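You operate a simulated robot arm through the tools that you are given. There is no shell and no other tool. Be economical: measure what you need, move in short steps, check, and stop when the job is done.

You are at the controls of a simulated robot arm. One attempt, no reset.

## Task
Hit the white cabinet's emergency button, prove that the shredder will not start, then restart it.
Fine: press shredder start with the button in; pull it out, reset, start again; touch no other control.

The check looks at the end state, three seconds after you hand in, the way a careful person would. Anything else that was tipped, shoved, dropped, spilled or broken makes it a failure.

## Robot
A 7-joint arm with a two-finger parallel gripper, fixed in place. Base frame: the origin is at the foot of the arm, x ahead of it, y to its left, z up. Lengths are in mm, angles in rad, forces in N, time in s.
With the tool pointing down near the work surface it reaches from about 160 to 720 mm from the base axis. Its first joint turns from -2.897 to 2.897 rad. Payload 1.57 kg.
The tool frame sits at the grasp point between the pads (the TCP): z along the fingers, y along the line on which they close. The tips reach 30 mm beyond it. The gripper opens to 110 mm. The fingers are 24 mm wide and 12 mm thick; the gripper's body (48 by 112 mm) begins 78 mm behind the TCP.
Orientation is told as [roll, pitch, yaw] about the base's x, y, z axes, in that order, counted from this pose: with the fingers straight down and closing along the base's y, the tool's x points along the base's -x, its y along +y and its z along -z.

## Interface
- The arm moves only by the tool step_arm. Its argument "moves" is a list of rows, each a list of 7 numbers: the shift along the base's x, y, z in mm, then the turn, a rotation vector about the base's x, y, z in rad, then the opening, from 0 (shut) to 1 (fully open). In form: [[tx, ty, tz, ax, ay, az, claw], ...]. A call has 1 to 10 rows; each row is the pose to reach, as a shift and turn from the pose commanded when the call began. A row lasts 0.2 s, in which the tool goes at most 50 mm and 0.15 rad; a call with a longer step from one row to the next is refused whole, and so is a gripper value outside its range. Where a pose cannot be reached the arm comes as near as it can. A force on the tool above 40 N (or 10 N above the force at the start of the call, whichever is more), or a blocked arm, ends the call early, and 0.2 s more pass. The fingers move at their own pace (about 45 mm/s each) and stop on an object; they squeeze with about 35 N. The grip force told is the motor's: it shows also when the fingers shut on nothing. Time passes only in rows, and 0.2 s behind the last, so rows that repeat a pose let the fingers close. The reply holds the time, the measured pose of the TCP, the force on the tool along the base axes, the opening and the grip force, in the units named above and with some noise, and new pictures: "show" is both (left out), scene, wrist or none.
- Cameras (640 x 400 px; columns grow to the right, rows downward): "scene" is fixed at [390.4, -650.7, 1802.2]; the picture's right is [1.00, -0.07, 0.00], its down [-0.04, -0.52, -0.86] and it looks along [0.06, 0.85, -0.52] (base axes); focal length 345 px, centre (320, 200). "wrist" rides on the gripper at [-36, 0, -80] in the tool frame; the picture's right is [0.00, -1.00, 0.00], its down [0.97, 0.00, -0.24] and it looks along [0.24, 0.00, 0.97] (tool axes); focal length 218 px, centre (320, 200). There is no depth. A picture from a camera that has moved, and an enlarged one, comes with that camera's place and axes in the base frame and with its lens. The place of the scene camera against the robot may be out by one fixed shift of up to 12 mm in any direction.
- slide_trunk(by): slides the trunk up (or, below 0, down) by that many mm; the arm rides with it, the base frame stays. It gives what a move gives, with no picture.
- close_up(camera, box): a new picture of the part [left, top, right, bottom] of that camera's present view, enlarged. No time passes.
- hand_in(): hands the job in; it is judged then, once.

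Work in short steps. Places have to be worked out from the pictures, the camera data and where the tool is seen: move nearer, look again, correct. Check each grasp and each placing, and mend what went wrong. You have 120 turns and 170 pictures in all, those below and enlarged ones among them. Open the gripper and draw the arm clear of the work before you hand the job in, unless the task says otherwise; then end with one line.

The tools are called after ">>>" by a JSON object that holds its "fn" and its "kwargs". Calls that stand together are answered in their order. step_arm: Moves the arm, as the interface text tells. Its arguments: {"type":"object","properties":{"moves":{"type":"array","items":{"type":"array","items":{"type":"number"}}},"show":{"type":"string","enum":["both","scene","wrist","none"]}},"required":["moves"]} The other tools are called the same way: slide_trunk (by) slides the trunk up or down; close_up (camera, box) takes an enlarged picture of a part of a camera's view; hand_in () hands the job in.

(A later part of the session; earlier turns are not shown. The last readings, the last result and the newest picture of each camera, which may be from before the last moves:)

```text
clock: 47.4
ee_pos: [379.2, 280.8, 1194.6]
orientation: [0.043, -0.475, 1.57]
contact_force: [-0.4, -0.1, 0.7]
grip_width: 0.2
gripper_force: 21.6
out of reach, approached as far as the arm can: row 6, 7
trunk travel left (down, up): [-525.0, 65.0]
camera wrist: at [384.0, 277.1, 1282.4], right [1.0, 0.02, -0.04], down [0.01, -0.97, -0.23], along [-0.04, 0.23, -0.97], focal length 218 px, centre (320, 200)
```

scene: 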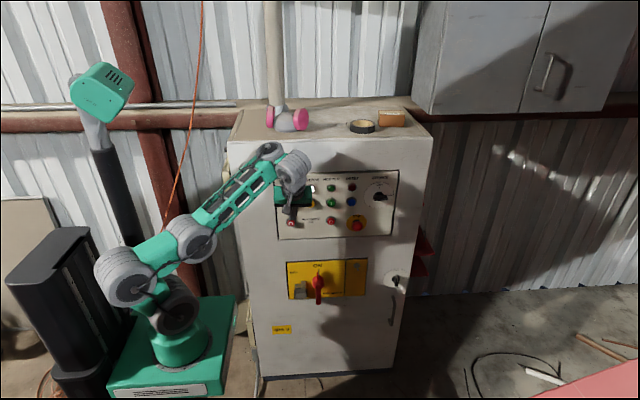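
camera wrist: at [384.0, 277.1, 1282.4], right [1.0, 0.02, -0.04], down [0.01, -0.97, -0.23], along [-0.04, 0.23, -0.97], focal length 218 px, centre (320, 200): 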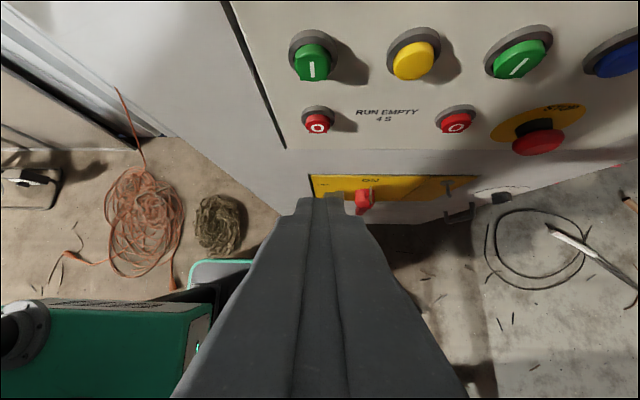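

Shredder start is at about (369, 437, 1123). I approach with the tips in front of it, stopping short of contact.

>>> {"fn": "step_arm", "kwargs": {"moves": [[-2, 15, -8, 0, 0, 0, 0], [-4, 30, -16, 0, 0, 0, 0], [-6, 45, -24, 0, 0, 0, 0], [-8, 60, -32, 0, 0, 0, 0], [-10, 75, -40, 0, 0, 0, 0], [-10, 90, -48, 0, 0, 0, 0]]}}

>>> {"fn": "close_up", "kwargs": {"camera": "scene", "box": [260, 150, 360, 240]}}

```text
clock: 48.8
ee_pos: [359.1, 302.1, 1206.3]
orientation: [0.041, -0.478, 1.571]
contact_force: [0.4, 0.0, 0.1]
grip_width: 0.0
gripper_force: 21.6
out of reach, approached as far as the arm can: row 1, 2, 3, 4, 5, 6
trunk travel left (down, up): [-525.0, 65.0]
camera wrist: at [363.8, 296.9, 1293.2], right [1.0, 0.02, -0.04], down [0.01, -0.97, -0.23], along [-0.04, 0.23, -0.97], focal length 218 px, centre (320, 200)
```

scene: 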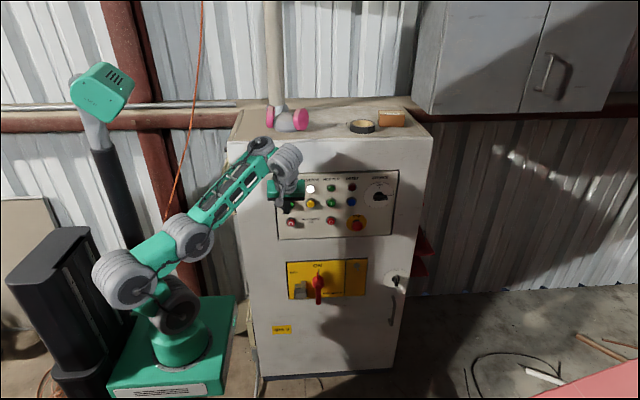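
wrist: 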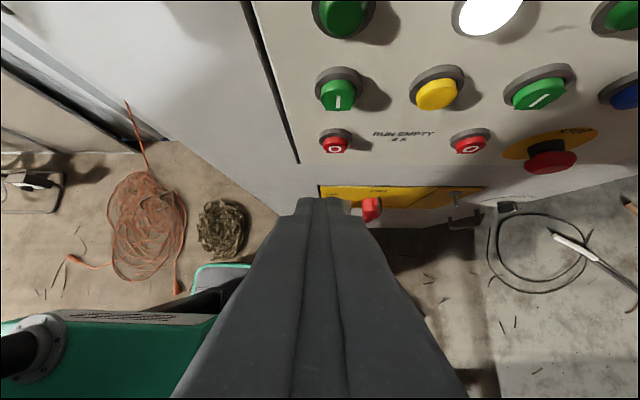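

```text
4.44 times, centred on (310, 195) of scene
camera zoom: at [390.4, -650.7, 1802.2], right [1.0, -0.07, 0.0], down [-0.04, -0.52, -0.86], along [0.06, 0.85, -0.52], focal length 1533 px, centre (364, 222)
```

zoom: 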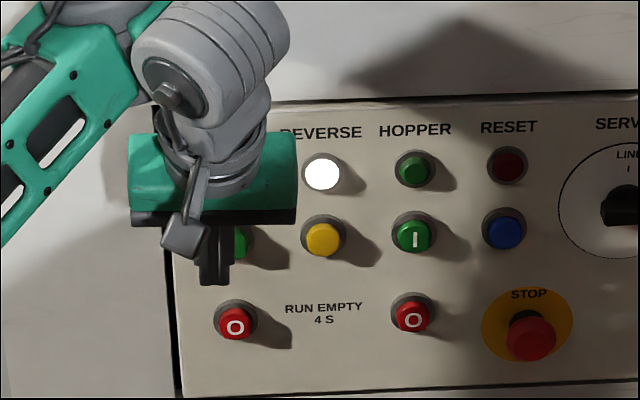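

The tilt limit is blocking again when the arm is folded. Lowering the trunk moves the whole arm rigidly and gives a steeper forearm, so I lower it 150 and then raise the arm back while advancing.

>>> {"fn": "slide_trunk", "kwargs": {"by": -150}}

>>> {"fn": "step_arm", "kwargs": {"moves": [[2, 0, 20, 0, 0, 0, 0], [4, 5, 40, 0, 0, 0, 0], [6, 15, 60, 0, 0, 0, 0], [8, 30, 75, 0, 0, 0, 0], [10, 45, 88, 0, 0, 0, 0], [10, 60, 88, 0, 0, 0, 0], [10, 75, 88, 0, 0, 0, 0]]}}

```text
clock: 50.5
ee_pos: [360.1, 301.6, 1056.0]
orientation: [0.042, -0.477, 1.571]
contact_force: [0.5, -0.2, 0.7]
grip_width: 0.0
gripper_force: 21.0
trunk travel left (down, up): [-375.0, 215.0]
```

```text
clock: 52.1
ee_pos: [369.7, 376.5, 1143.9]
orientation: [0.042, -0.476, 1.572]
contact_force: [-0.2, 0.4, 0.1]
grip_width: 0.0
gripper_force: 21.5
trunk travel left (down, up): [-375.0, 215.0]
camera wrist: at [373.1, 372.7, 1231.4], right [1.0, 0.02, -0.04], down [0.01, -0.97, -0.23], along [-0.04, 0.23, -0.97], focal length 218 px, centre (320, 200)
```

scene: 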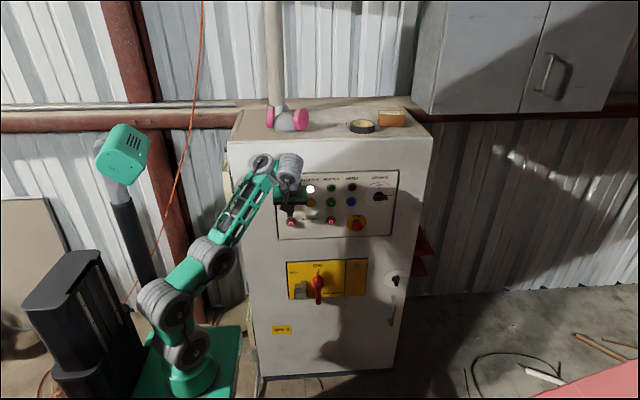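
wrist: 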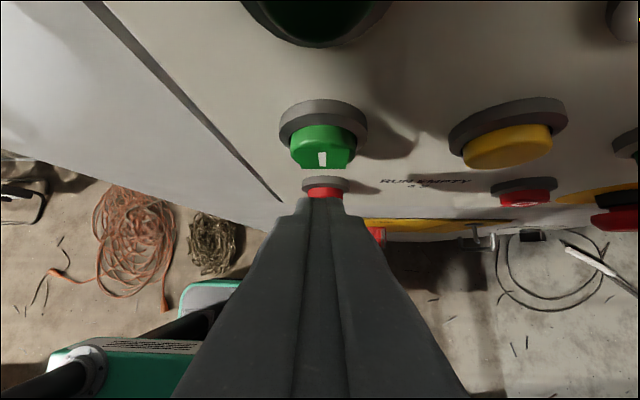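

Triangulating from wrist-camera views only gives start at about (369, 416, 1146), so the scene-based heights were about 25 mm low. I raise the tips 24 mm before pressing.

>>> {"fn": "step_arm", "kwargs": {"moves": [[0, -6, 8, 0, 0, 0, 0], [0, -6, 16, 0, 0, 0, 0], [0, -6, 24, 0, 0, 0, 0], [0, -6, 24, 0, 0, 0, 0]]}}

>>> {"fn": "close_up", "kwargs": {"camera": "scene", "box": [260, 150, 360, 240]}}

```text
clock: 53.1
ee_pos: [369.7, 371.0, 1168.6]
orientation: [0.043, -0.475, 1.571]
contact_force: [-0.1, 0.4, -0.6]
grip_width: 0.0
gripper_force: 21.5
trunk travel left (down, up): [-375.0, 215.0]
camera wrist: at [373.0, 365.9, 1255.6], right [1.0, 0.02, -0.04], down [0.01, -0.97, -0.23], along [-0.04, 0.23, -0.97], focal length 218 px, centre (320, 200)
```

scene: 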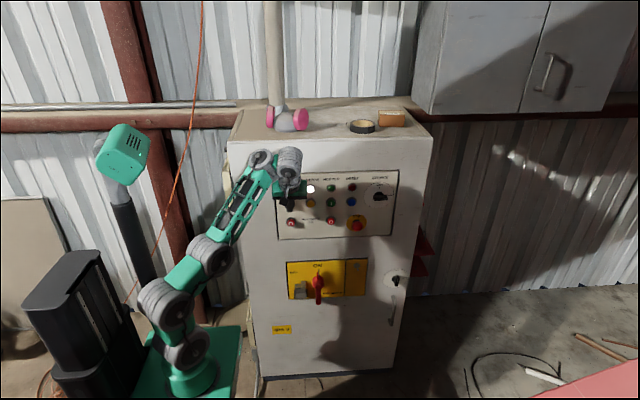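
wrist: 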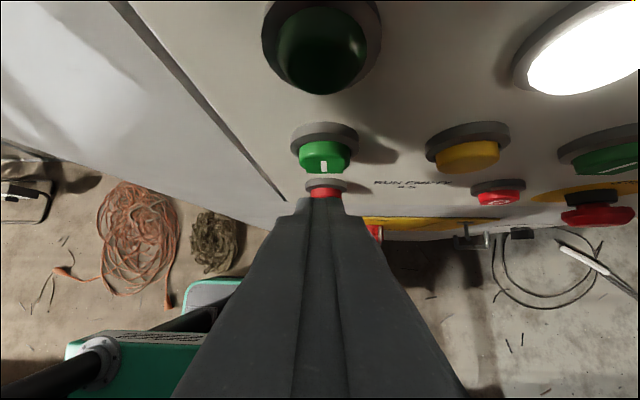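

```text
4.44 times, centred on (310, 195) of scene
camera zoom: at [390.4, -650.7, 1802.2], right [1.0, -0.07, 0.0], down [-0.04, -0.52, -0.86], along [0.06, 0.85, -0.52], focal length 1533 px, centre (364, 222)
```

zoom: 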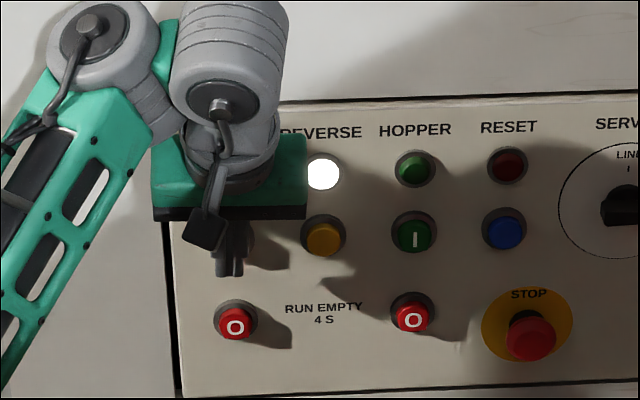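

Using bezel sizes I confirm start at z≈1144 with the cap front at y≈416. The tips are now level with it, so I push +y.

>>> {"fn": "step_arm", "kwargs": {"moves": [[0, 7, 0, 0, 0, 0, 0], [0, 13, 0, 0, 0, 0, 0], [0, 18, 0, 0, 0, 0, 0], [0, 22, 0, 0, 0, 0, 0], [0, 26, 0, 0, 0, 0, 0], [0, 30, 0, 0, 0, 0, 0]]}}

>>> {"fn": "close_up", "kwargs": {"camera": "scene", "box": [260, 150, 360, 240]}}

```text
clock: 54.5
ee_pos: [370.4, 396.7, 1167.6]
orientation: [0.041, -0.478, 1.569]
contact_force: [-5.6, -36.5, -6.6]
grip_width: 0.2
gripper_force: 21.6
trunk travel left (down, up): [-375.0, 215.0]
camera wrist: at [374.3, 391.8, 1255.2], right [1.0, 0.02, -0.04], down [0.01, -0.97, -0.23], along [-0.04, 0.23, -0.97], focal length 218 px, centre (320, 200)
```

scene: 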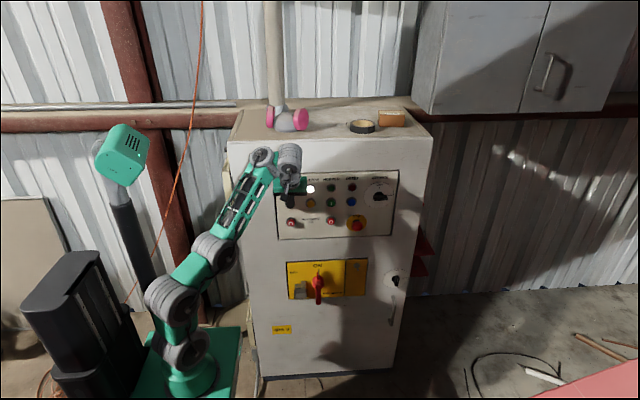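
wrist: 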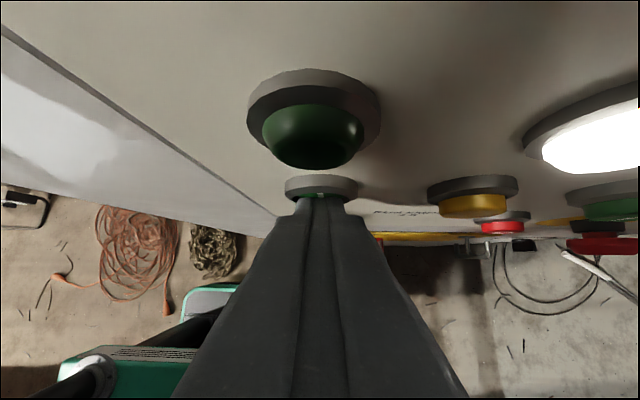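

```text
4.44 times, centred on (310, 195) of scene
camera zoom: at [390.4, -650.7, 1802.2], right [1.0, -0.07, 0.0], down [-0.04, -0.52, -0.86], along [0.06, 0.85, -0.52], focal length 1533 px, centre (364, 222)
```

zoom: 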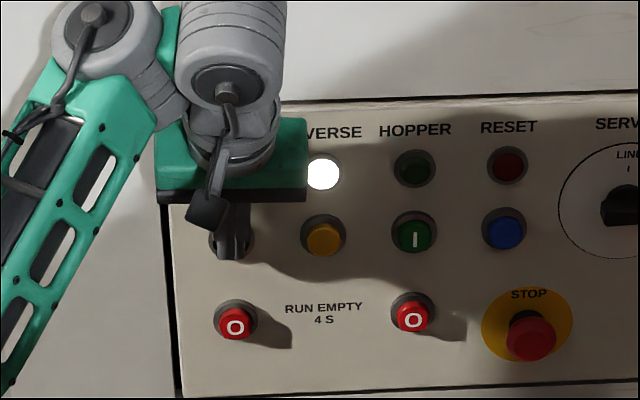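

The start button is bottomed at about 36 N and the shredder lamp stays dark, so the refusal is shown. I back off and travel toward the mushroom for the pull.

>>> {"fn": "step_arm", "kwargs": {"moves": [[0, -15, 0, 0, 0, 0, 0], [0, -40, 0, 0, 0, 0, 0], [10, -65, 0, 0, 0, 0, 0], [30, -90, 0, 0, 0, 0, 0], [55, -100, -5, 0, 0, 0, 0.2], [85, -110, -10, 0, 0, 0, 0.4], [115, -110, -20, 0, 0, 0, 0.6], [145, -110, -30, 0, 0, 0, 0.65], [170, -110, -40, 0, 0, 0, 0.65]], "show": "scene"}}

```text
clock: 56.5
ee_pos: [525.2, 284.2, 1109.0]
orientation: [0.041, -0.474, 1.572]
contact_force: [0.4, 0.1, -0.9]
grip_width: 71.5
gripper_force: 0.0
out of reach, approached as far as the arm can: row 8, 9
trunk travel left (down, up): [-375.0, 215.0]
```

scene: 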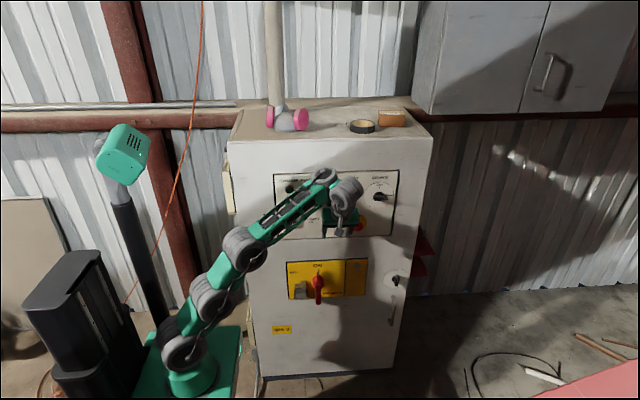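

Now I add tilt toward +x, about −y by 0.3, so the tool leans radially outward while the fingers still close along x.

>>> {"fn": "step_arm", "kwargs": {"moves": [[0, 0, 0, 0, -0.06, 0, 0.65], [0, 0, 0, 0, -0.12, 0, 0.65], [0, 0, 0, 0, -0.18, 0, 0.65], [0, 0, 0, 0, -0.24, 0, 0.65], [0, 0, 0, 0, -0.3, 0, 0.65], [0, 0, 0, 0, -0.3, 0, 0.65]], "show": "scene"}}

```text
clock: 57.9
ee_pos: [533.3, 283.5, 1127.2]
orientation: [-0.285, -0.446, 1.72]
contact_force: [0.4, 0.1, 0.0]
grip_width: 71.9
gripper_force: 0.1
out of reach, approached as far as the arm can: row 5, 6
trunk travel left (down, up): [-375.0, 215.0]
```

scene: 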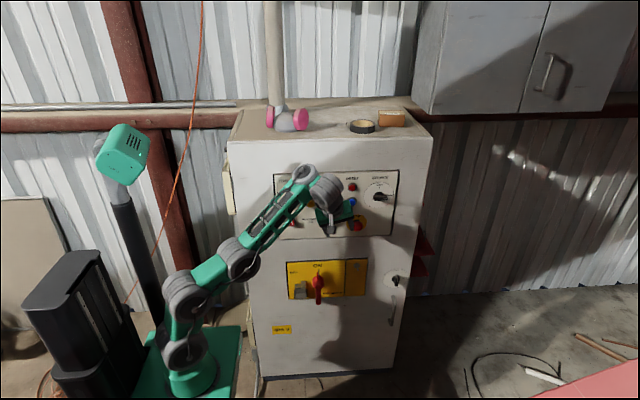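

The tool direction is now about (0.22, 0.45, −0.87). I raise the trunk to about −30 for reach and then move toward the mushroom, stopping short.

>>> {"fn": "slide_trunk", "kwargs": {"by": 120}}

>>> {"fn": "step_arm", "kwargs": {"moves": [[10, 0, -20, 0, 0, 0, 0.65], [20, 5, -40, 0, 0, 0, 0.65], [32, 10, -60, 0, 0, 0, 0.65], [44, 16, -80, 0, 0, 0, 0.65], [56, 22, -100, 0, 0, 0, 0.65], [66, 30, -120, 0, 0, 0, 0.65], [72, 40, -135, 0, 0, 0, 0.65], [77, 50, -150, 0, 0, 0, 0.65]]}}

```text
clock: 59.4
ee_pos: [532.5, 284.3, 1246.9]
orientation: [-0.284, -0.448, 1.72]
contact_force: [0.0, 0.7, -0.6]
grip_width: 71.5
gripper_force: 0.1
trunk travel left (down, up): [-495.0, 95.0]
```

```text
clock: 61.2
ee_pos: [617.6, 314.9, 1170.5]
orientation: [-0.276, -0.442, 1.721]
contact_force: [1.0, 0.3, 0.9]
grip_width: 71.4
gripper_force: 0.2
out of reach, approached as far as the arm can: row 1, 2, 3, 4, 5, 6, 7, 8
trunk travel left (down, up): [-495.0, 95.0]
camera wrist: at [596.1, 310.0, 1255.1], right [0.97, 0.03, 0.25], down [0.08, -0.97, -0.21], along [0.23, 0.22, -0.95], focal length 218 px, centre (320, 200)
```

scene: 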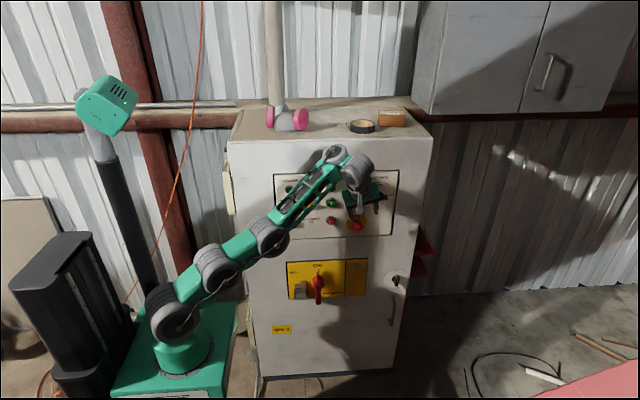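
wrist: 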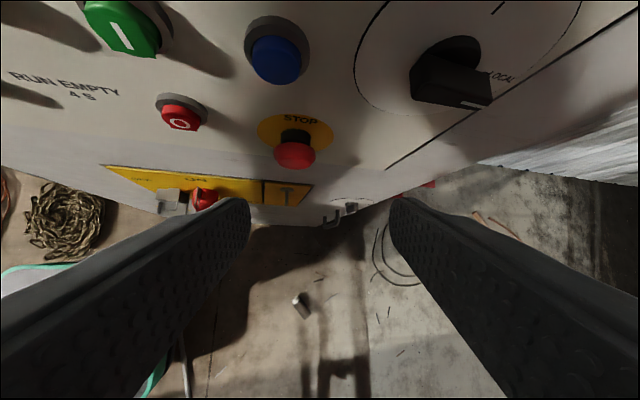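

The reach for a straight pinch looks tight. I look closely at the pressed mushroom to judge the gap behind its head, in case hooking a finger behind it works better.

>>> {"fn": "close_up", "kwargs": {"camera": "wrist", "box": [230, 90, 360, 190]}}

>>> {"fn": "close_up", "kwargs": {"camera": "scene", "box": [335, 200, 385, 240]}}

```text
4.00 times, centred on (295, 140) of wrist
camera zoom: at [596.1, 310.0, 1255.1], right [0.97, 0.03, 0.25], down [0.08, -0.97, -0.21], along [0.23, 0.22, -0.95], focal length 873 px, centre (420, 440)
```

zoom: 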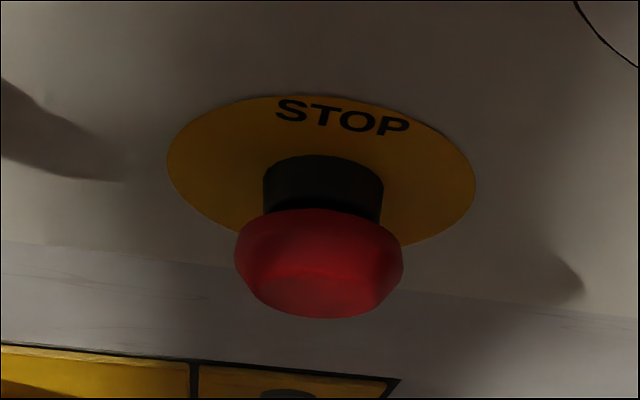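

```text
10.00 times, centred on (360, 220) of scene
camera zoom: at [390.4, -650.7, 1802.2], right [1.0, -0.07, 0.0], down [-0.04, -0.52, -0.86], along [0.06, 0.85, -0.52], focal length 3450 px, centre (-80, 0)
```

zoom: 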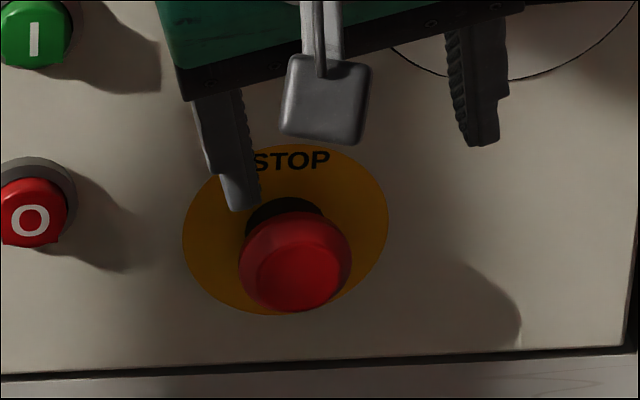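

The gap behind the head is only about 14 mm, so a side pinch is better. Earlier data suggest that sideways tilt costs reach while radial tilt gains it, so I rotate the tool to lean radially, t≈(0.45, 0.27, −0.85), with the closing axis still perpendicular to y.

>>> {"fn": "step_arm", "kwargs": {"moves": [[0, 0, 0, -0.03, -0.042, -0.03, 0.65], [0, 0, 0, -0.06, -0.084, -0.06, 0.65], [0, 0, 0, -0.09, -0.126, -0.09, 0.65], [0, 0, 0, -0.12, -0.168, -0.12, 0.65], [0, 0, 0, -0.15, -0.21, -0.146, 0.65], [0, 0, 0, -0.15, -0.21, -0.146, 0.65]], "show": "none"}}

>>> {"fn": "step_arm", "kwargs": {"moves": [[-1, 2, -12, 0, 0, 0, 0.65], [-2, 4, -24, 0, 0, 0, 0.65], [-3, 7, -36, 0, 0, 0, 0.65], [-4, 10, -48, 0, 0, 0, 0.65], [-5, 14, -60, 0, 0, 0, 0.65], [-6, 18, -72, 0, 0, 0, 0.65]]}}

```text
clock: 62.6
ee_pos: [639.8, 328.7, 1181.7]
orientation: [-0.488, -0.275, 1.645]
contact_force: [-0.2, 0.6, -0.8]
grip_width: 71.3
gripper_force: 0.1
out of reach, approached as far as the arm can: row 1, 2, 3, 4, 5, 6
trunk travel left (down, up): [-495.0, 95.0]
```

```text
clock: 64.0
ee_pos: [641.9, 351.8, 1130.9]
orientation: [-0.473, -0.263, 1.641]
contact_force: [-0.4, -0.9, 0.5]
grip_width: 71.5
gripper_force: 0.0
out of reach, approached as far as the arm can: row 1, 2, 3, 4, 5, 6
trunk travel left (down, up): [-495.0, 95.0]
camera wrist: at [604.6, 365.3, 1208.5], right [0.9, -0.06, 0.44], down [-0.04, -1.0, -0.05], along [0.44, 0.02, -0.9], focal length 218 px, centre (320, 200)
```

scene: 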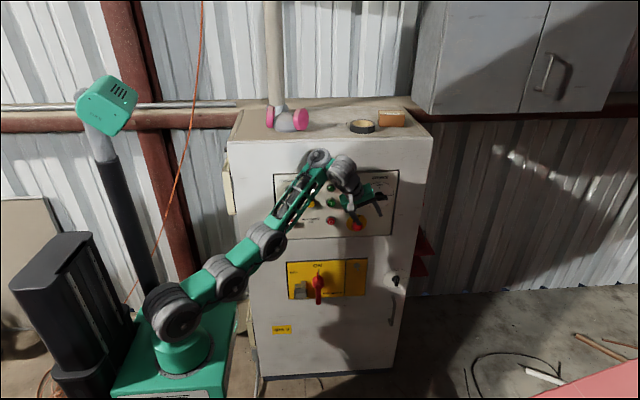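
wrist: 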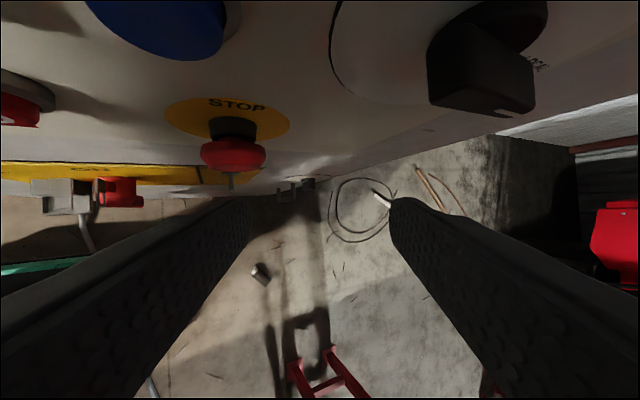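

The reach is now ample: r=732, t≈(0.44, 0.26, −0.86), closing axis ≈(0.9, −0.06, 0.44). The head is at about (619, 402, 1050), and I want the TCP near (611, 397, 1065). I descend toward it with the fingers straddling the head.

>>> {"fn": "step_arm", "kwargs": {"moves": [[-6, 4, -10, 0, 0, 0, 0.7], [-12, 8, -20, 0, 0, 0, 0.7], [-18, 12, -30, 0, 0, 0, 0.7], [-24, 16, -38, 0, 0, 0, 0.7]]}}

```text
clock: 65.0
ee_pos: [628.2, 379.2, 1119.7]
orientation: [-0.47, -0.256, 1.636]
contact_force: [0.3, -1.0, -0.3]
grip_width: 76.9
gripper_force: 0.1
out of reach, approached as far as the arm can: row 1, 2, 3, 4
trunk travel left (down, up): [-495.0, 95.0]
camera wrist: at [590.6, 392.4, 1198.5], right [0.9, -0.06, 0.44], down [-0.04, -1.0, -0.04], along [0.44, 0.02, -0.9], focal length 218 px, centre (320, 200)
```

scene: 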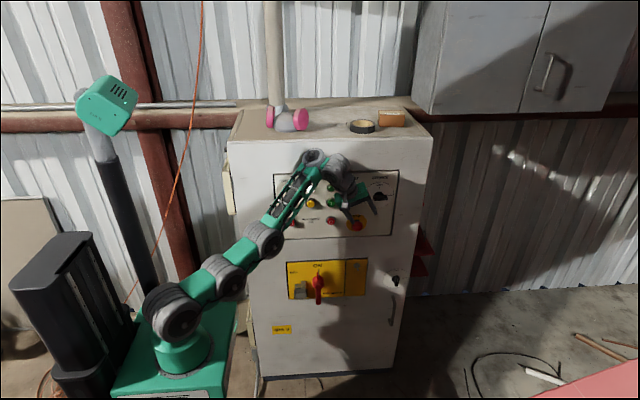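
wrist: 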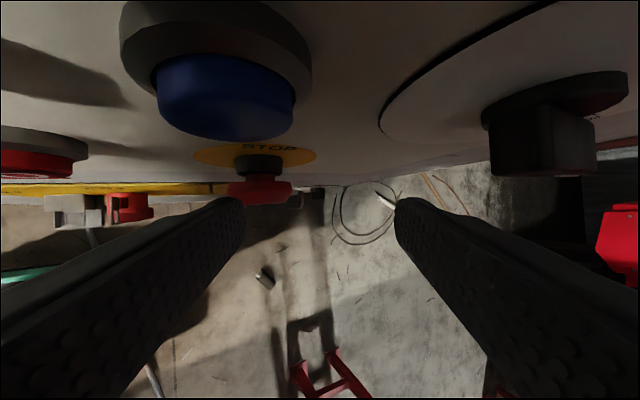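

The wrist camera sits on the panel side and would run into the blue reset button if I descended like this. I retreat and try rolling the tool 180° about its own axis so the camera faces away from the panel.

>>> {"fn": "step_arm", "kwargs": {"moves": [[3, -15, 8, 0, 0, 0, 0.65], [8, -30, 16, 0, 0, 0, 0.65], [14, -45, 24, 0, 0, 0, 0.65], [18, -60, 30, 0, 0, 0, 0.65], [22, -75, 34, 0, 0, 0, 0.65]], "show": "none"}}

>>> {"fn": "step_arm", "kwargs": {"moves": [[0, 0, 0, 0.062, 0.037, -0.122, 0.65], [0, 0, 0, 0.123, 0.073, -0.243, 0.65], [0, 0, 0, 0.185, 0.11, -0.365, 0.65], [0, 0, 0, 0.246, 0.146, -0.486, 0.65], [0, 0, 0, 0.308, 0.183, -0.608, 0.65], [0, 0, 0, 0.369, 0.22, -0.73, 0.65], [0, 0, 0, 0.431, 0.256, -0.851, 0.65], [0, 0, 0, 0.492, 0.293, -0.973, 0.65], [0, 0, 0, 0.554, 0.33, -1.094, 0.65], [0, 0, 0, 0.615, 0.366, -1.216, 0.65]], "show": "scene"}}

```text
clock: 66.2
ee_pos: [659.0, 306.7, 1157.0]
orientation: [-0.486, -0.275, 1.647]
contact_force: [-0.1, -0.2, -0.5]
grip_width: 71.4
gripper_force: 0.1
out of reach, approached as far as the arm can: row 1, 2, 3, 4, 5
trunk travel left (down, up): [-495.0, 95.0]
```

```text
clock: 68.4
ee_pos: [660.0, 306.7, 1155.7]
orientation: [0.195, -0.507, 0.108]
contact_force: [0.2, 0.8, -0.1]
grip_width: 71.5
gripper_force: 0.1
trunk travel left (down, up): [-495.0, 95.0]
```

scene: 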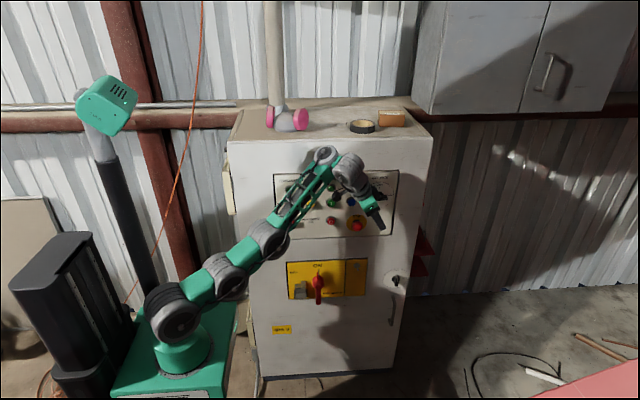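

The roll is free so far (1.41 rad). I continue to about 3.14.

>>> {"fn": "step_arm", "kwargs": {"moves": [[0, 0, 0, 0.063, 0.038, -0.124, 0.65], [0, 0, 0, 0.126, 0.075, -0.248, 0.65], [0, 0, 0, 0.188, 0.113, -0.372, 0.65], [0, 0, 0, 0.251, 0.15, -0.496, 0.65], [0, 0, 0, 0.314, 0.188, -0.62, 0.65], [0, 0, 0, 0.377, 0.225, -0.744, 0.65], [0, 0, 0, 0.44, 0.263, -0.868, 0.65], [0, 0, 0, 0.502, 0.3, -0.992, 0.65], [0, 0, 0, 0.565, 0.338, -1.116, 0.65], [0, 0, 0, 0.628, 0.375, -1.24, 0.65]], "show": "none"}}

>>> {"fn": "step_arm", "kwargs": {"moves": [[0, 0, 0, 0.063, 0.038, -0.124, 0.65], [0, 0, 0, 0.126, 0.075, -0.248, 0.65], [0, 0, 0, 0.131, 0.078, -0.258, 0.65]]}}

```text
clock: 70.6
ee_pos: [659.2, 307.1, 1155.1]
orientation: [0.501, 0.111, -1.252]
contact_force: [-0.4, 0.2, 0.1]
grip_width: 71.2
gripper_force: 0.1
trunk travel left (down, up): [-495.0, 95.0]
```

```text
clock: 71.4
ee_pos: [659.8, 307.1, 1155.9]
orientation: [0.448, 0.251, -1.519]
contact_force: [-0.5, -0.2, 0.3]
grip_width: 71.6
gripper_force: 0.0
trunk travel left (down, up): [-495.0, 95.0]
camera wrist: at [628.0, 251.9, 1216.7], right [-0.91, 0.06, -0.42], down [-0.15, 0.88, 0.45], along [0.4, 0.47, -0.79], focal length 218 px, centre (320, 200)
```

scene: 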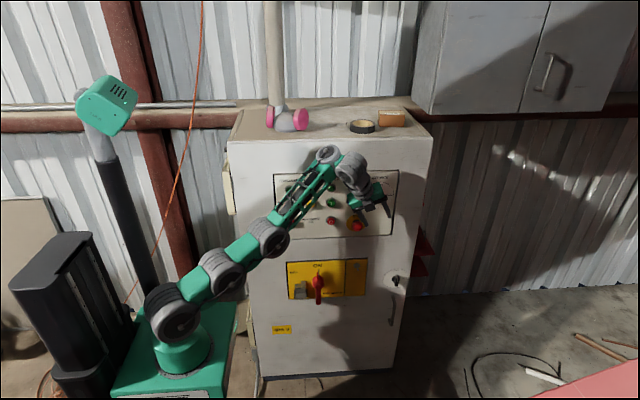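
wrist: 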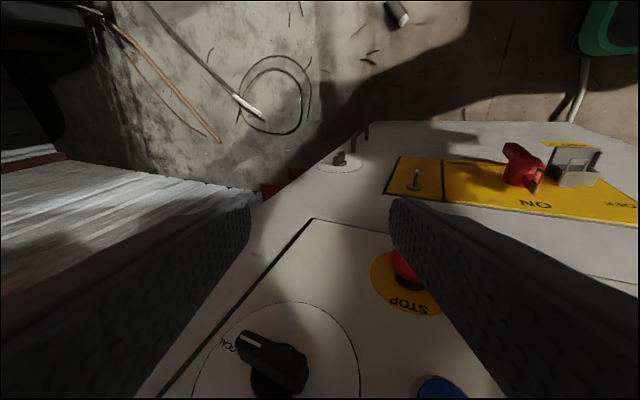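

The roll worked and the camera is now away from the panel. I want the TCP at about (611, 395, 1066), and I approach in stages.

>>> {"fn": "step_arm", "kwargs": {"moves": [[-6, 14, -12, 0, 0, 0, 0.7], [-12, 28, -24, 0, 0, 0, 0.7], [-18, 42, -36, 0, 0, 0, 0.7], [-24, 52, -48, 0, 0, 0, 0.7], [-30, 60, -60, 0, 0, 0, 0.7], [-35, 66, -66, 0, 0, 0, 0.7]]}}

```text
clock: 72.8
ee_pos: [630.6, 373.2, 1102.1]
orientation: [0.441, 0.248, -1.528]
contact_force: [3.1, -14.1, 0.0]
grip_width: 76.9
gripper_force: 0.0
out of reach, approached as far as the arm can: row 4, 5, 6
trunk travel left (down, up): [-495.0, 95.0]
camera wrist: at [598.7, 319.4, 1163.0], right [-0.91, 0.06, -0.41], down [-0.14, 0.88, 0.45], along [0.39, 0.46, -0.79], focal length 218 px, centre (320, 200)
```

scene: 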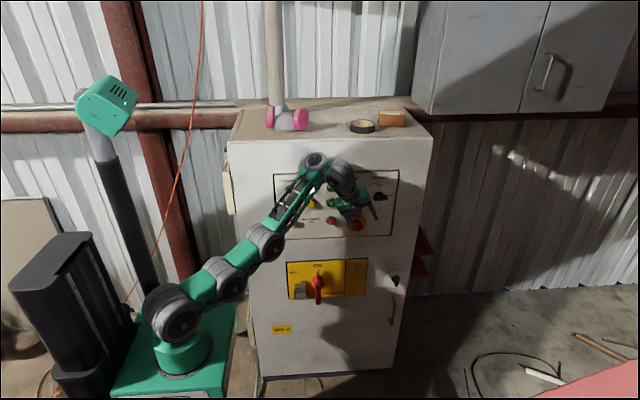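
wrist: 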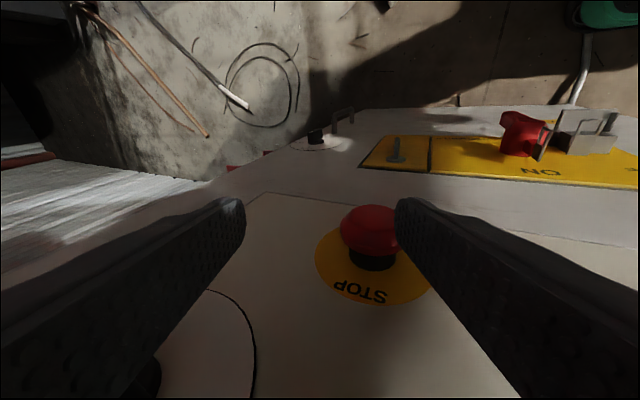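

A 14 N contact shows the left finger touching the head's front; the button is already in, so this does no harm. I back off in y, shift −x and descend, then advance again.

>>> {"fn": "step_arm", "kwargs": {"moves": [[4, -12, 0, 0, 0, 0, 0.8], [4, -18, -4, 0, 0, 0, 0.8], [-4, -18, -14, 0, 0, 0, 0.8], [-12, -16, -24, 0, 0, 0, 0.8], [-19, -12, -34, 0, 0, 0, 0.8]]}}

```text
clock: 74.0
ee_pos: [630.8, 371.7, 1098.6]
orientation: [0.436, 0.245, -1.527]
contact_force: [5.2, -16.6, 8.9]
grip_width: 88.3
gripper_force: 0.0
out of reach, approached as far as the arm can: row 1, 2, 3, 4, 5
trunk travel left (down, up): [-495.0, 95.0]
camera wrist: at [599.0, 318.4, 1160.1], right [-0.91, 0.06, -0.41], down [-0.14, 0.88, 0.45], along [0.39, 0.46, -0.8], focal length 218 px, centre (320, 200)
```

scene: 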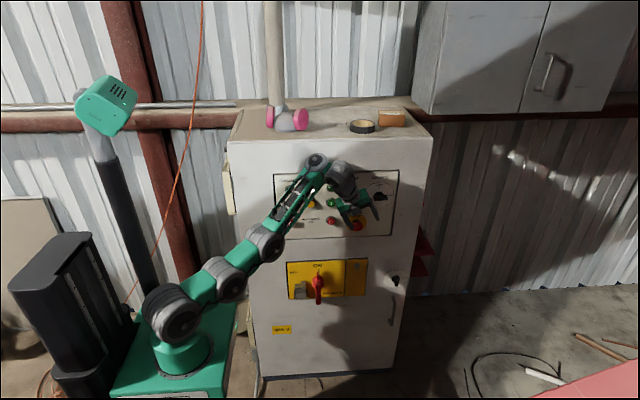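
wrist: 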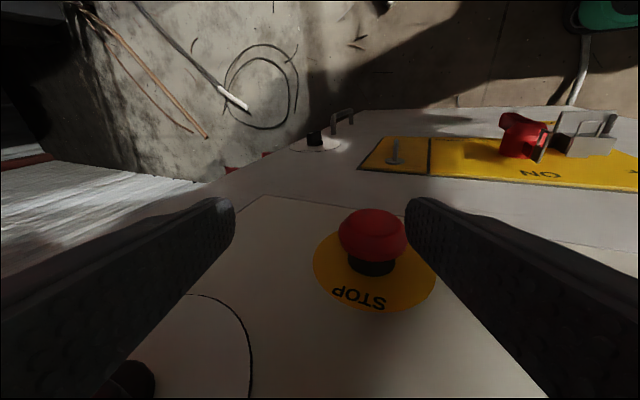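

The tilt limit keeps the radius fixed here, so I swing back tangentially to clear contact and will use the trunk to lower instead.

>>> {"fn": "step_arm", "kwargs": {"moves": [[4, -8, 2, 0, 0, 0, 0.8], [8, -16, 4, 0, 0, 0, 0.8], [12, -24, 6, 0, 0, 0, 0.8]], "show": "none"}}

>>> {"fn": "slide_trunk", "kwargs": {"by": -35}}

>>> {"fn": "close_up", "kwargs": {"camera": "wrist", "box": [160, 140, 560, 390]}}

>>> {"fn": "close_up", "kwargs": {"camera": "scene", "box": [320, 160, 410, 240]}}

```text
clock: 74.8
ee_pos: [641.7, 353.3, 1103.1]
orientation: [0.441, 0.244, -1.522]
contact_force: [1.0, 0.1, -0.9]
grip_width: 88.1
gripper_force: 0.0
out of reach, approached as far as the arm can: row 1, 2, 3
trunk travel left (down, up): [-495.0, 95.0]
```

```text
clock: 75.6
ee_pos: [642.0, 354.4, 1068.9]
orientation: [0.439, 0.245, -1.52]
contact_force: [0.5, -0.3, 1.0]
grip_width: 87.9
gripper_force: 0.1
trunk travel left (down, up): [-460.0, 130.0]
```

```text
1.60 times, centred on (360, 265) of wrist
camera zoom: at [610.2, 300.1, 1131.1], right [-0.91, 0.06, -0.41], down [-0.15, 0.88, 0.45], along [0.39, 0.47, -0.79], focal length 349 px, centre (256, 96)
```

zoom: 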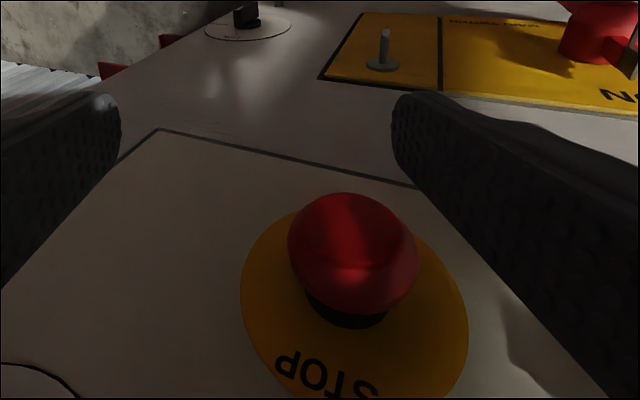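

```text
5.00 times, centred on (365, 200) of scene
camera zoom: at [390.4, -650.7, 1802.2], right [1.0, -0.07, 0.0], down [-0.04, -0.52, -0.86], along [0.06, 0.85, -0.52], focal length 1725 px, centre (95, 200)
```

zoom: 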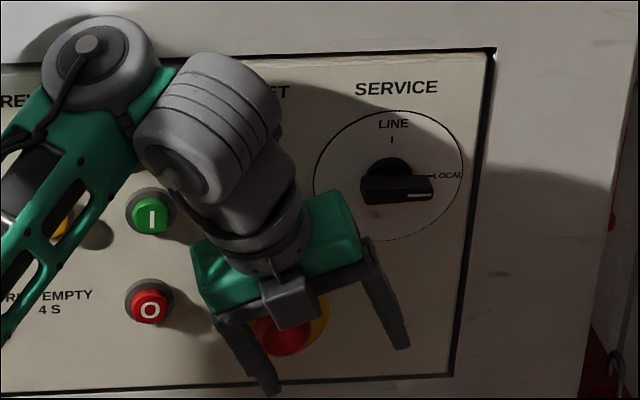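

The fingers are now level with the head, which is at about (618, 400, 1052). I open fully and move along the arc so the head comes between the pads.

>>> {"fn": "step_arm", "kwargs": {"moves": [[0, 0, 0, 0, 0, 0, 1], [0, 0, 0, 0, 0, 0, 1], [-7, 8, 0, 0, 0, 0, 1], [-14, 16, -1, 0, 0, 0, 1], [-20, 24, -2, 0, 0, 0, 1], [-26, 32, -2, 0, 0, 0, 1], [-31, 40, -2, 0, 0, 0, 1]]}}

```text
clock: 76.9
ee_pos: [629.3, 371.4, 1068.6]
orientation: [0.438, 0.249, -1.545]
contact_force: [6.2, -50.0, -9.9]
grip_width: 110.0
gripper_force: 0.0
out of reach, approached as far as the arm can: row 4, 5, 6
trunk travel left (down, up): [-460.0, 130.0]
stopped in row 6: the force on the tool passed its limit (the readings are from after the stop); the commanded pose is now the measured one
camera wrist: at [597.2, 317.7, 1130.1], right [-0.91, 0.08, -0.41], down [-0.12, 0.88, 0.45], along [0.4, 0.46, -0.79], focal length 218 px, centre (320, 200)
```

scene: 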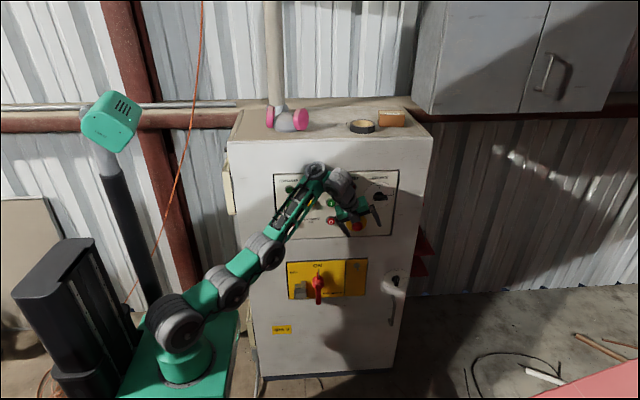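
wrist: 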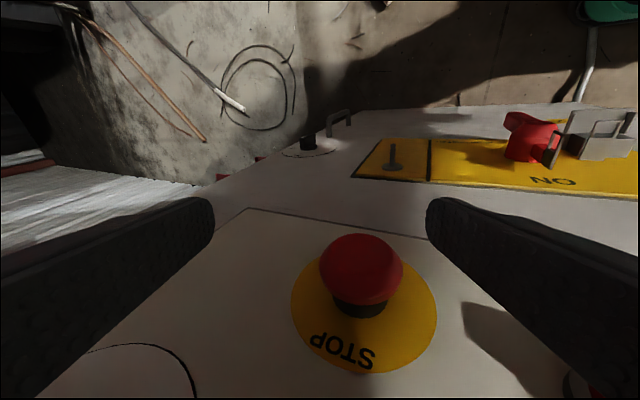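

There was a 50 N stop at the same TCP y≈372 as before, even though the fingers straddle the head freely. Something other than the fingers is touching, so I look closely.

>>> {"fn": "close_up", "kwargs": {"camera": "scene", "box": [270, 150, 410, 245]}}

>>> {"fn": "close_up", "kwargs": {"camera": "wrist", "box": [320, 200, 640, 400]}}

```text
4.21 times, centred on (340, 198) of scene
camera zoom: at [390.4, -650.7, 1802.2], right [1.0, -0.07, 0.0], down [-0.04, -0.52, -0.86], along [0.06, 0.85, -0.52], focal length 1453 px, centre (236, 210)
```

zoom: 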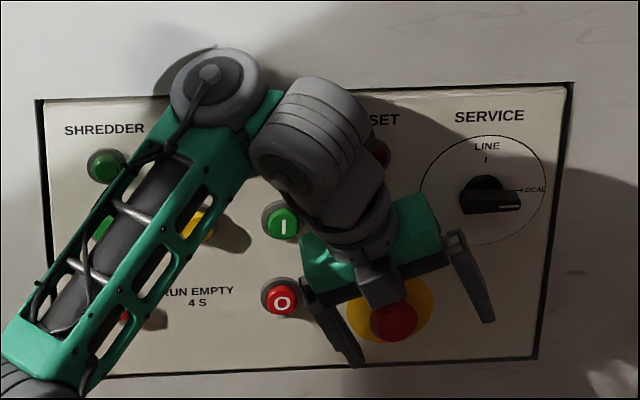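

```text
2.00 times, centred on (480, 300) of wrist
camera zoom: at [597.2, 317.7, 1130.1], right [-0.91, 0.08, -0.41], down [-0.12, 0.88, 0.45], along [0.4, 0.46, -0.79], focal length 436 px, centre (0, 0)
```

zoom: 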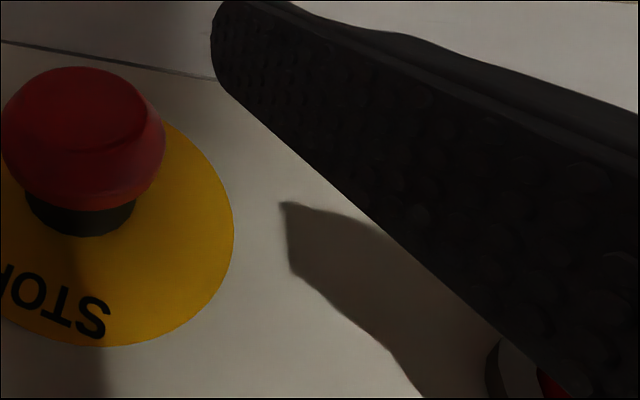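

The fingers are clear and the contact y doesn't depend on height, so the wrist joint is probably touching the panel. More tilt along y will move the wrist away from it. I back off along the arc and rotate the tool direction to about (0.29, 0.40, −0.87).

>>> {"fn": "step_arm", "kwargs": {"moves": [[5, -10, 2, 0, 0, 0, 1], [11, -20, 4, 0, 0, 0, 1], [16, -30, 6, 0, 0, 0, 1], [16, -30, 6, 0.035, 0.028, 0.025, 1], [16, -30, 6, 0.07, 0.056, 0.049, 1], [16, -30, 6, 0.105, 0.084, 0.073, 1], [16, -30, 6, 0.141, 0.112, 0.098, 1], [16, -30, 6, 0.141, 0.112, 0.098, 1]]}}

```text
clock: 78.7
ee_pos: [630.6, 345.1, 1074.0]
orientation: [0.324, 0.388, -1.469]
contact_force: [0.4, 0.1, -0.6]
grip_width: 110.0
gripper_force: 0.1
out of reach, approached as far as the arm can: row 6, 7, 8
trunk travel left (down, up): [-460.0, 130.0]
camera wrist: at [612.8, 281.5, 1129.7], right [-0.96, 0.02, -0.29], down [-0.16, 0.8, 0.58], along [0.25, 0.6, -0.76], focal length 218 px, centre (320, 200)
```

scene: 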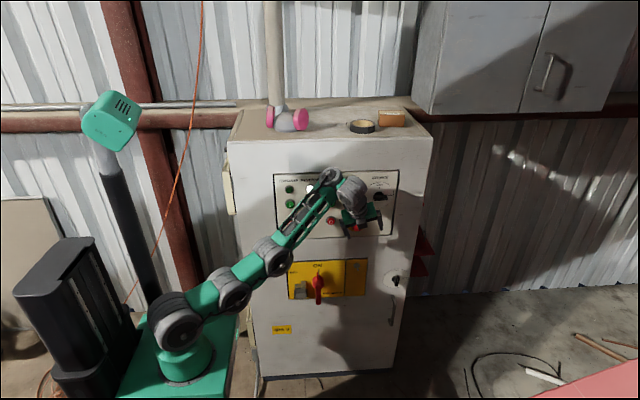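
wrist: 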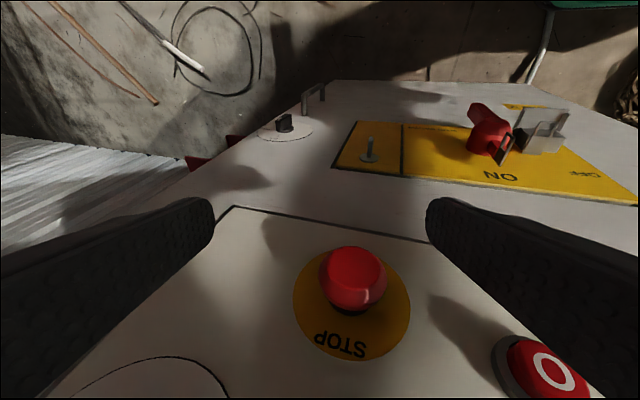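

The orientation held, with t≈(0.28, 0.39, −0.88) and the head centred between the fingers. I advance toward a TCP of about (613, 392, 1070).

>>> {"fn": "step_arm", "kwargs": {"moves": [[-3, 9, -1, 0, 0, 0, 1], [-7, 18, -2, 0, 0, 0, 1], [-11, 27, -3, 0, 0, 0, 1], [-14, 36, -4, 0, 0, 0, 1], [-17, 45, -4, 0, 0, 0, 1]]}}

```text
clock: 79.9
ee_pos: [612.2, 379.7, 1076.8]
orientation: [0.324, 0.39, -1.467]
contact_force: [-0.4, -0.1, 0.0]
grip_width: 110.0
gripper_force: 0.0
out of reach, approached as far as the arm can: row 1, 2, 3, 4, 5
trunk travel left (down, up): [-460.0, 130.0]
camera wrist: at [593.0, 315.2, 1133.7], right [-0.95, 0.02, -0.3], down [-0.16, 0.8, 0.58], along [0.25, 0.6, -0.76], focal length 218 px, centre (320, 200)
```

scene: 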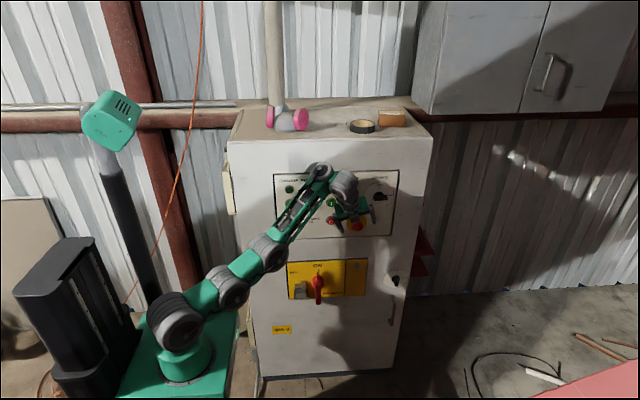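
wrist: 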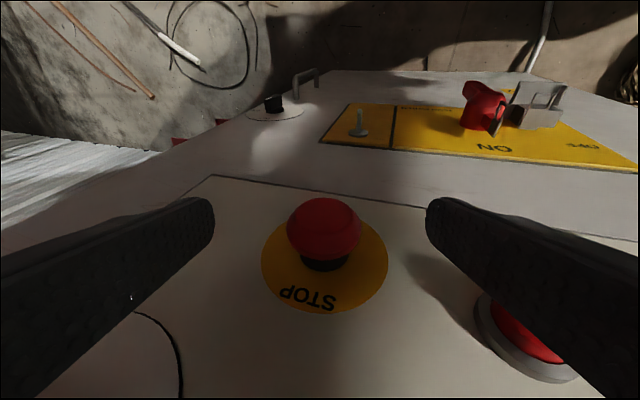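

No contact now, and the head is centred. I need a bit more depth and lower tips, so I raise the trunk 35 and lower with the arm, which should extend reach.

>>> {"fn": "slide_trunk", "kwargs": {"by": 35}}

>>> {"fn": "step_arm", "kwargs": {"moves": [[0, 0, -12, 0, 0, 0, 1], [0, 2, -24, 0, 0, 0, 1], [0, 4, -36, 0, 0, 0, 1], [0, 7, -44, 0, 0, 0, 1], [0, 10, -48, 0, 0, 0, 1]]}}

```text
clock: 80.7
ee_pos: [612.4, 379.8, 1112.2]
orientation: [0.325, 0.385, -1.468]
contact_force: [-0.6, 0.9, 0.5]
grip_width: 110.1
gripper_force: 0.1
trunk travel left (down, up): [-495.0, 95.0]
```

```text
clock: 81.9
ee_pos: [608.5, 384.9, 1093.7]
orientation: [0.304, 0.369, -1.475]
contact_force: [0.2, 0.5, -0.5]
grip_width: 110.4
gripper_force: 0.0
out of reach, approached as far as the arm can: row 1, 2, 3, 4, 5
trunk travel left (down, up): [-495.0, 95.0]
camera wrist: at [591.6, 321.7, 1151.6], right [-0.96, 0.02, -0.28], down [-0.15, 0.81, 0.56], along [0.23, 0.58, -0.78], focal length 218 px, centre (320, 200)
```

scene: 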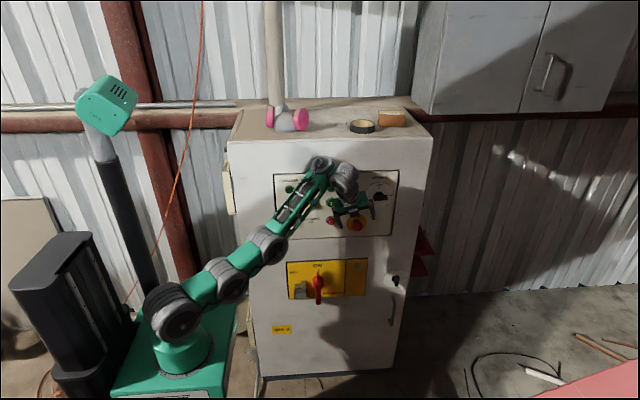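
wrist: 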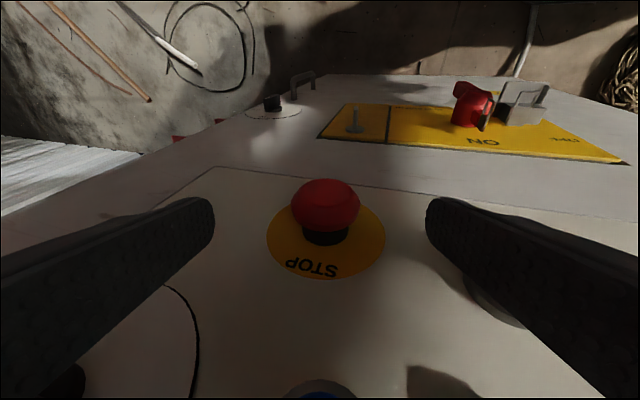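

The arm is at its tilt and stretch limits, but lowering the trunk rigidly by 30 puts the tips at about (616, 396, 1037), around the head.

>>> {"fn": "slide_trunk", "kwargs": {"by": -30}}

>>> {"fn": "step_arm", "kwargs": {"moves": [[-1, 3, 0, 0, 0, 0, 1], [-3, 7, 0, 0, 0, 0, 1], [-4, 10, 0, 0, 0, 0, 1]]}}

```text
clock: 82.7
ee_pos: [609.7, 384.6, 1063.7]
orientation: [0.302, 0.367, -1.475]
contact_force: [0.6, -0.6, 0.1]
grip_width: 109.8
gripper_force: 0.1
trunk travel left (down, up): [-465.0, 125.0]
```

```text
clock: 83.5
ee_pos: [603.0, 393.7, 1064.0]
orientation: [0.303, 0.367, -1.475]
contact_force: [-0.4, -0.1, -0.4]
grip_width: 110.0
gripper_force: 0.0
trunk travel left (down, up): [-465.0, 125.0]
camera wrist: at [586.5, 331.2, 1122.3], right [-0.96, 0.01, -0.28], down [-0.15, 0.81, 0.56], along [0.23, 0.58, -0.78], focal length 218 px, centre (320, 200)
```

scene: 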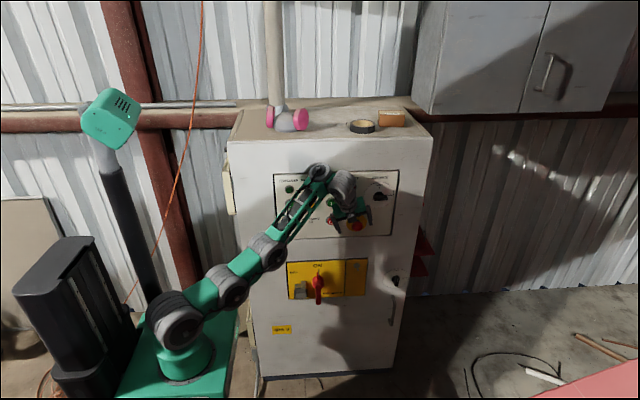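
wrist: 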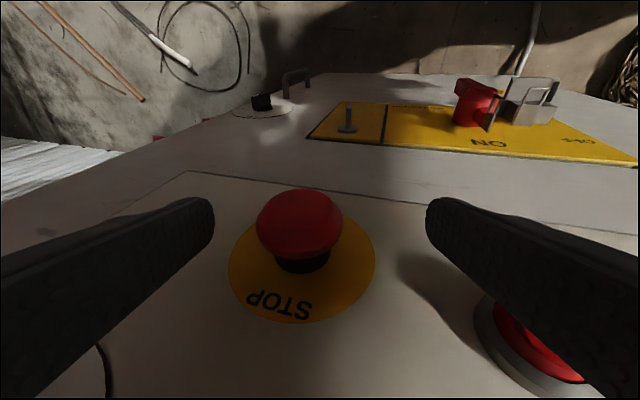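

It moved freely. The head is about 10 mm to +x of centre, so I shift +x and then close on it.

>>> {"fn": "step_arm", "kwargs": {"moves": [[4, 0, 0, 0, 0, 0, 1], [9, 0, 0, 0, 0, 0, 1], [9, 0, 0, 0, 0, 0, 0.8], [9, 0, 0, 0, 0, 0, 0.65]]}}

```text
clock: 84.5
ee_pos: [606.6, 389.6, 1065.3]
orientation: [0.303, 0.367, -1.475]
contact_force: [-0.1, 0.6, 0.2]
grip_width: 71.5
gripper_force: 0.1
out of reach, approached as far as the arm can: row 1, 2, 3, 4
trunk travel left (down, up): [-465.0, 125.0]
camera wrist: at [589.7, 326.6, 1123.0], right [-0.96, 0.01, -0.28], down [-0.15, 0.81, 0.56], along [0.23, 0.58, -0.78], focal length 218 px, centre (320, 200)
```

scene: 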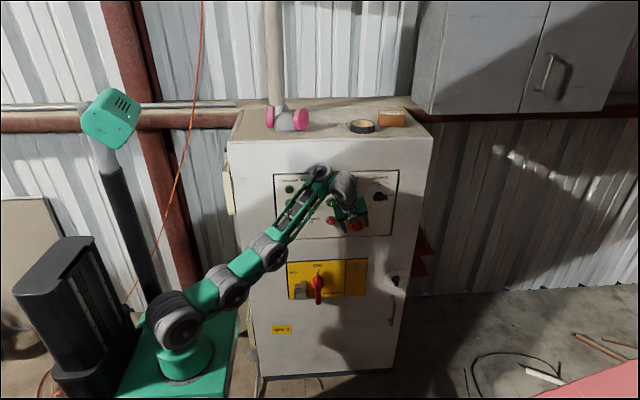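
wrist: 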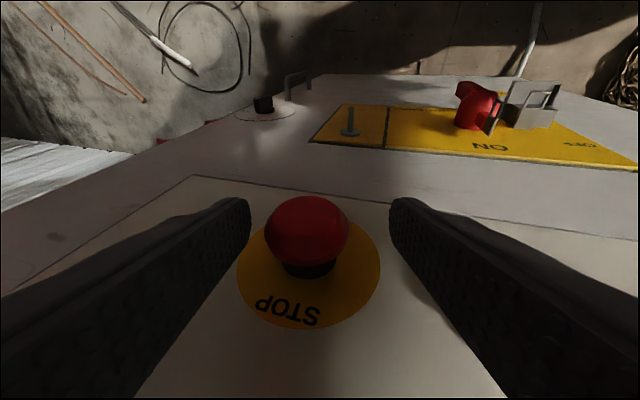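

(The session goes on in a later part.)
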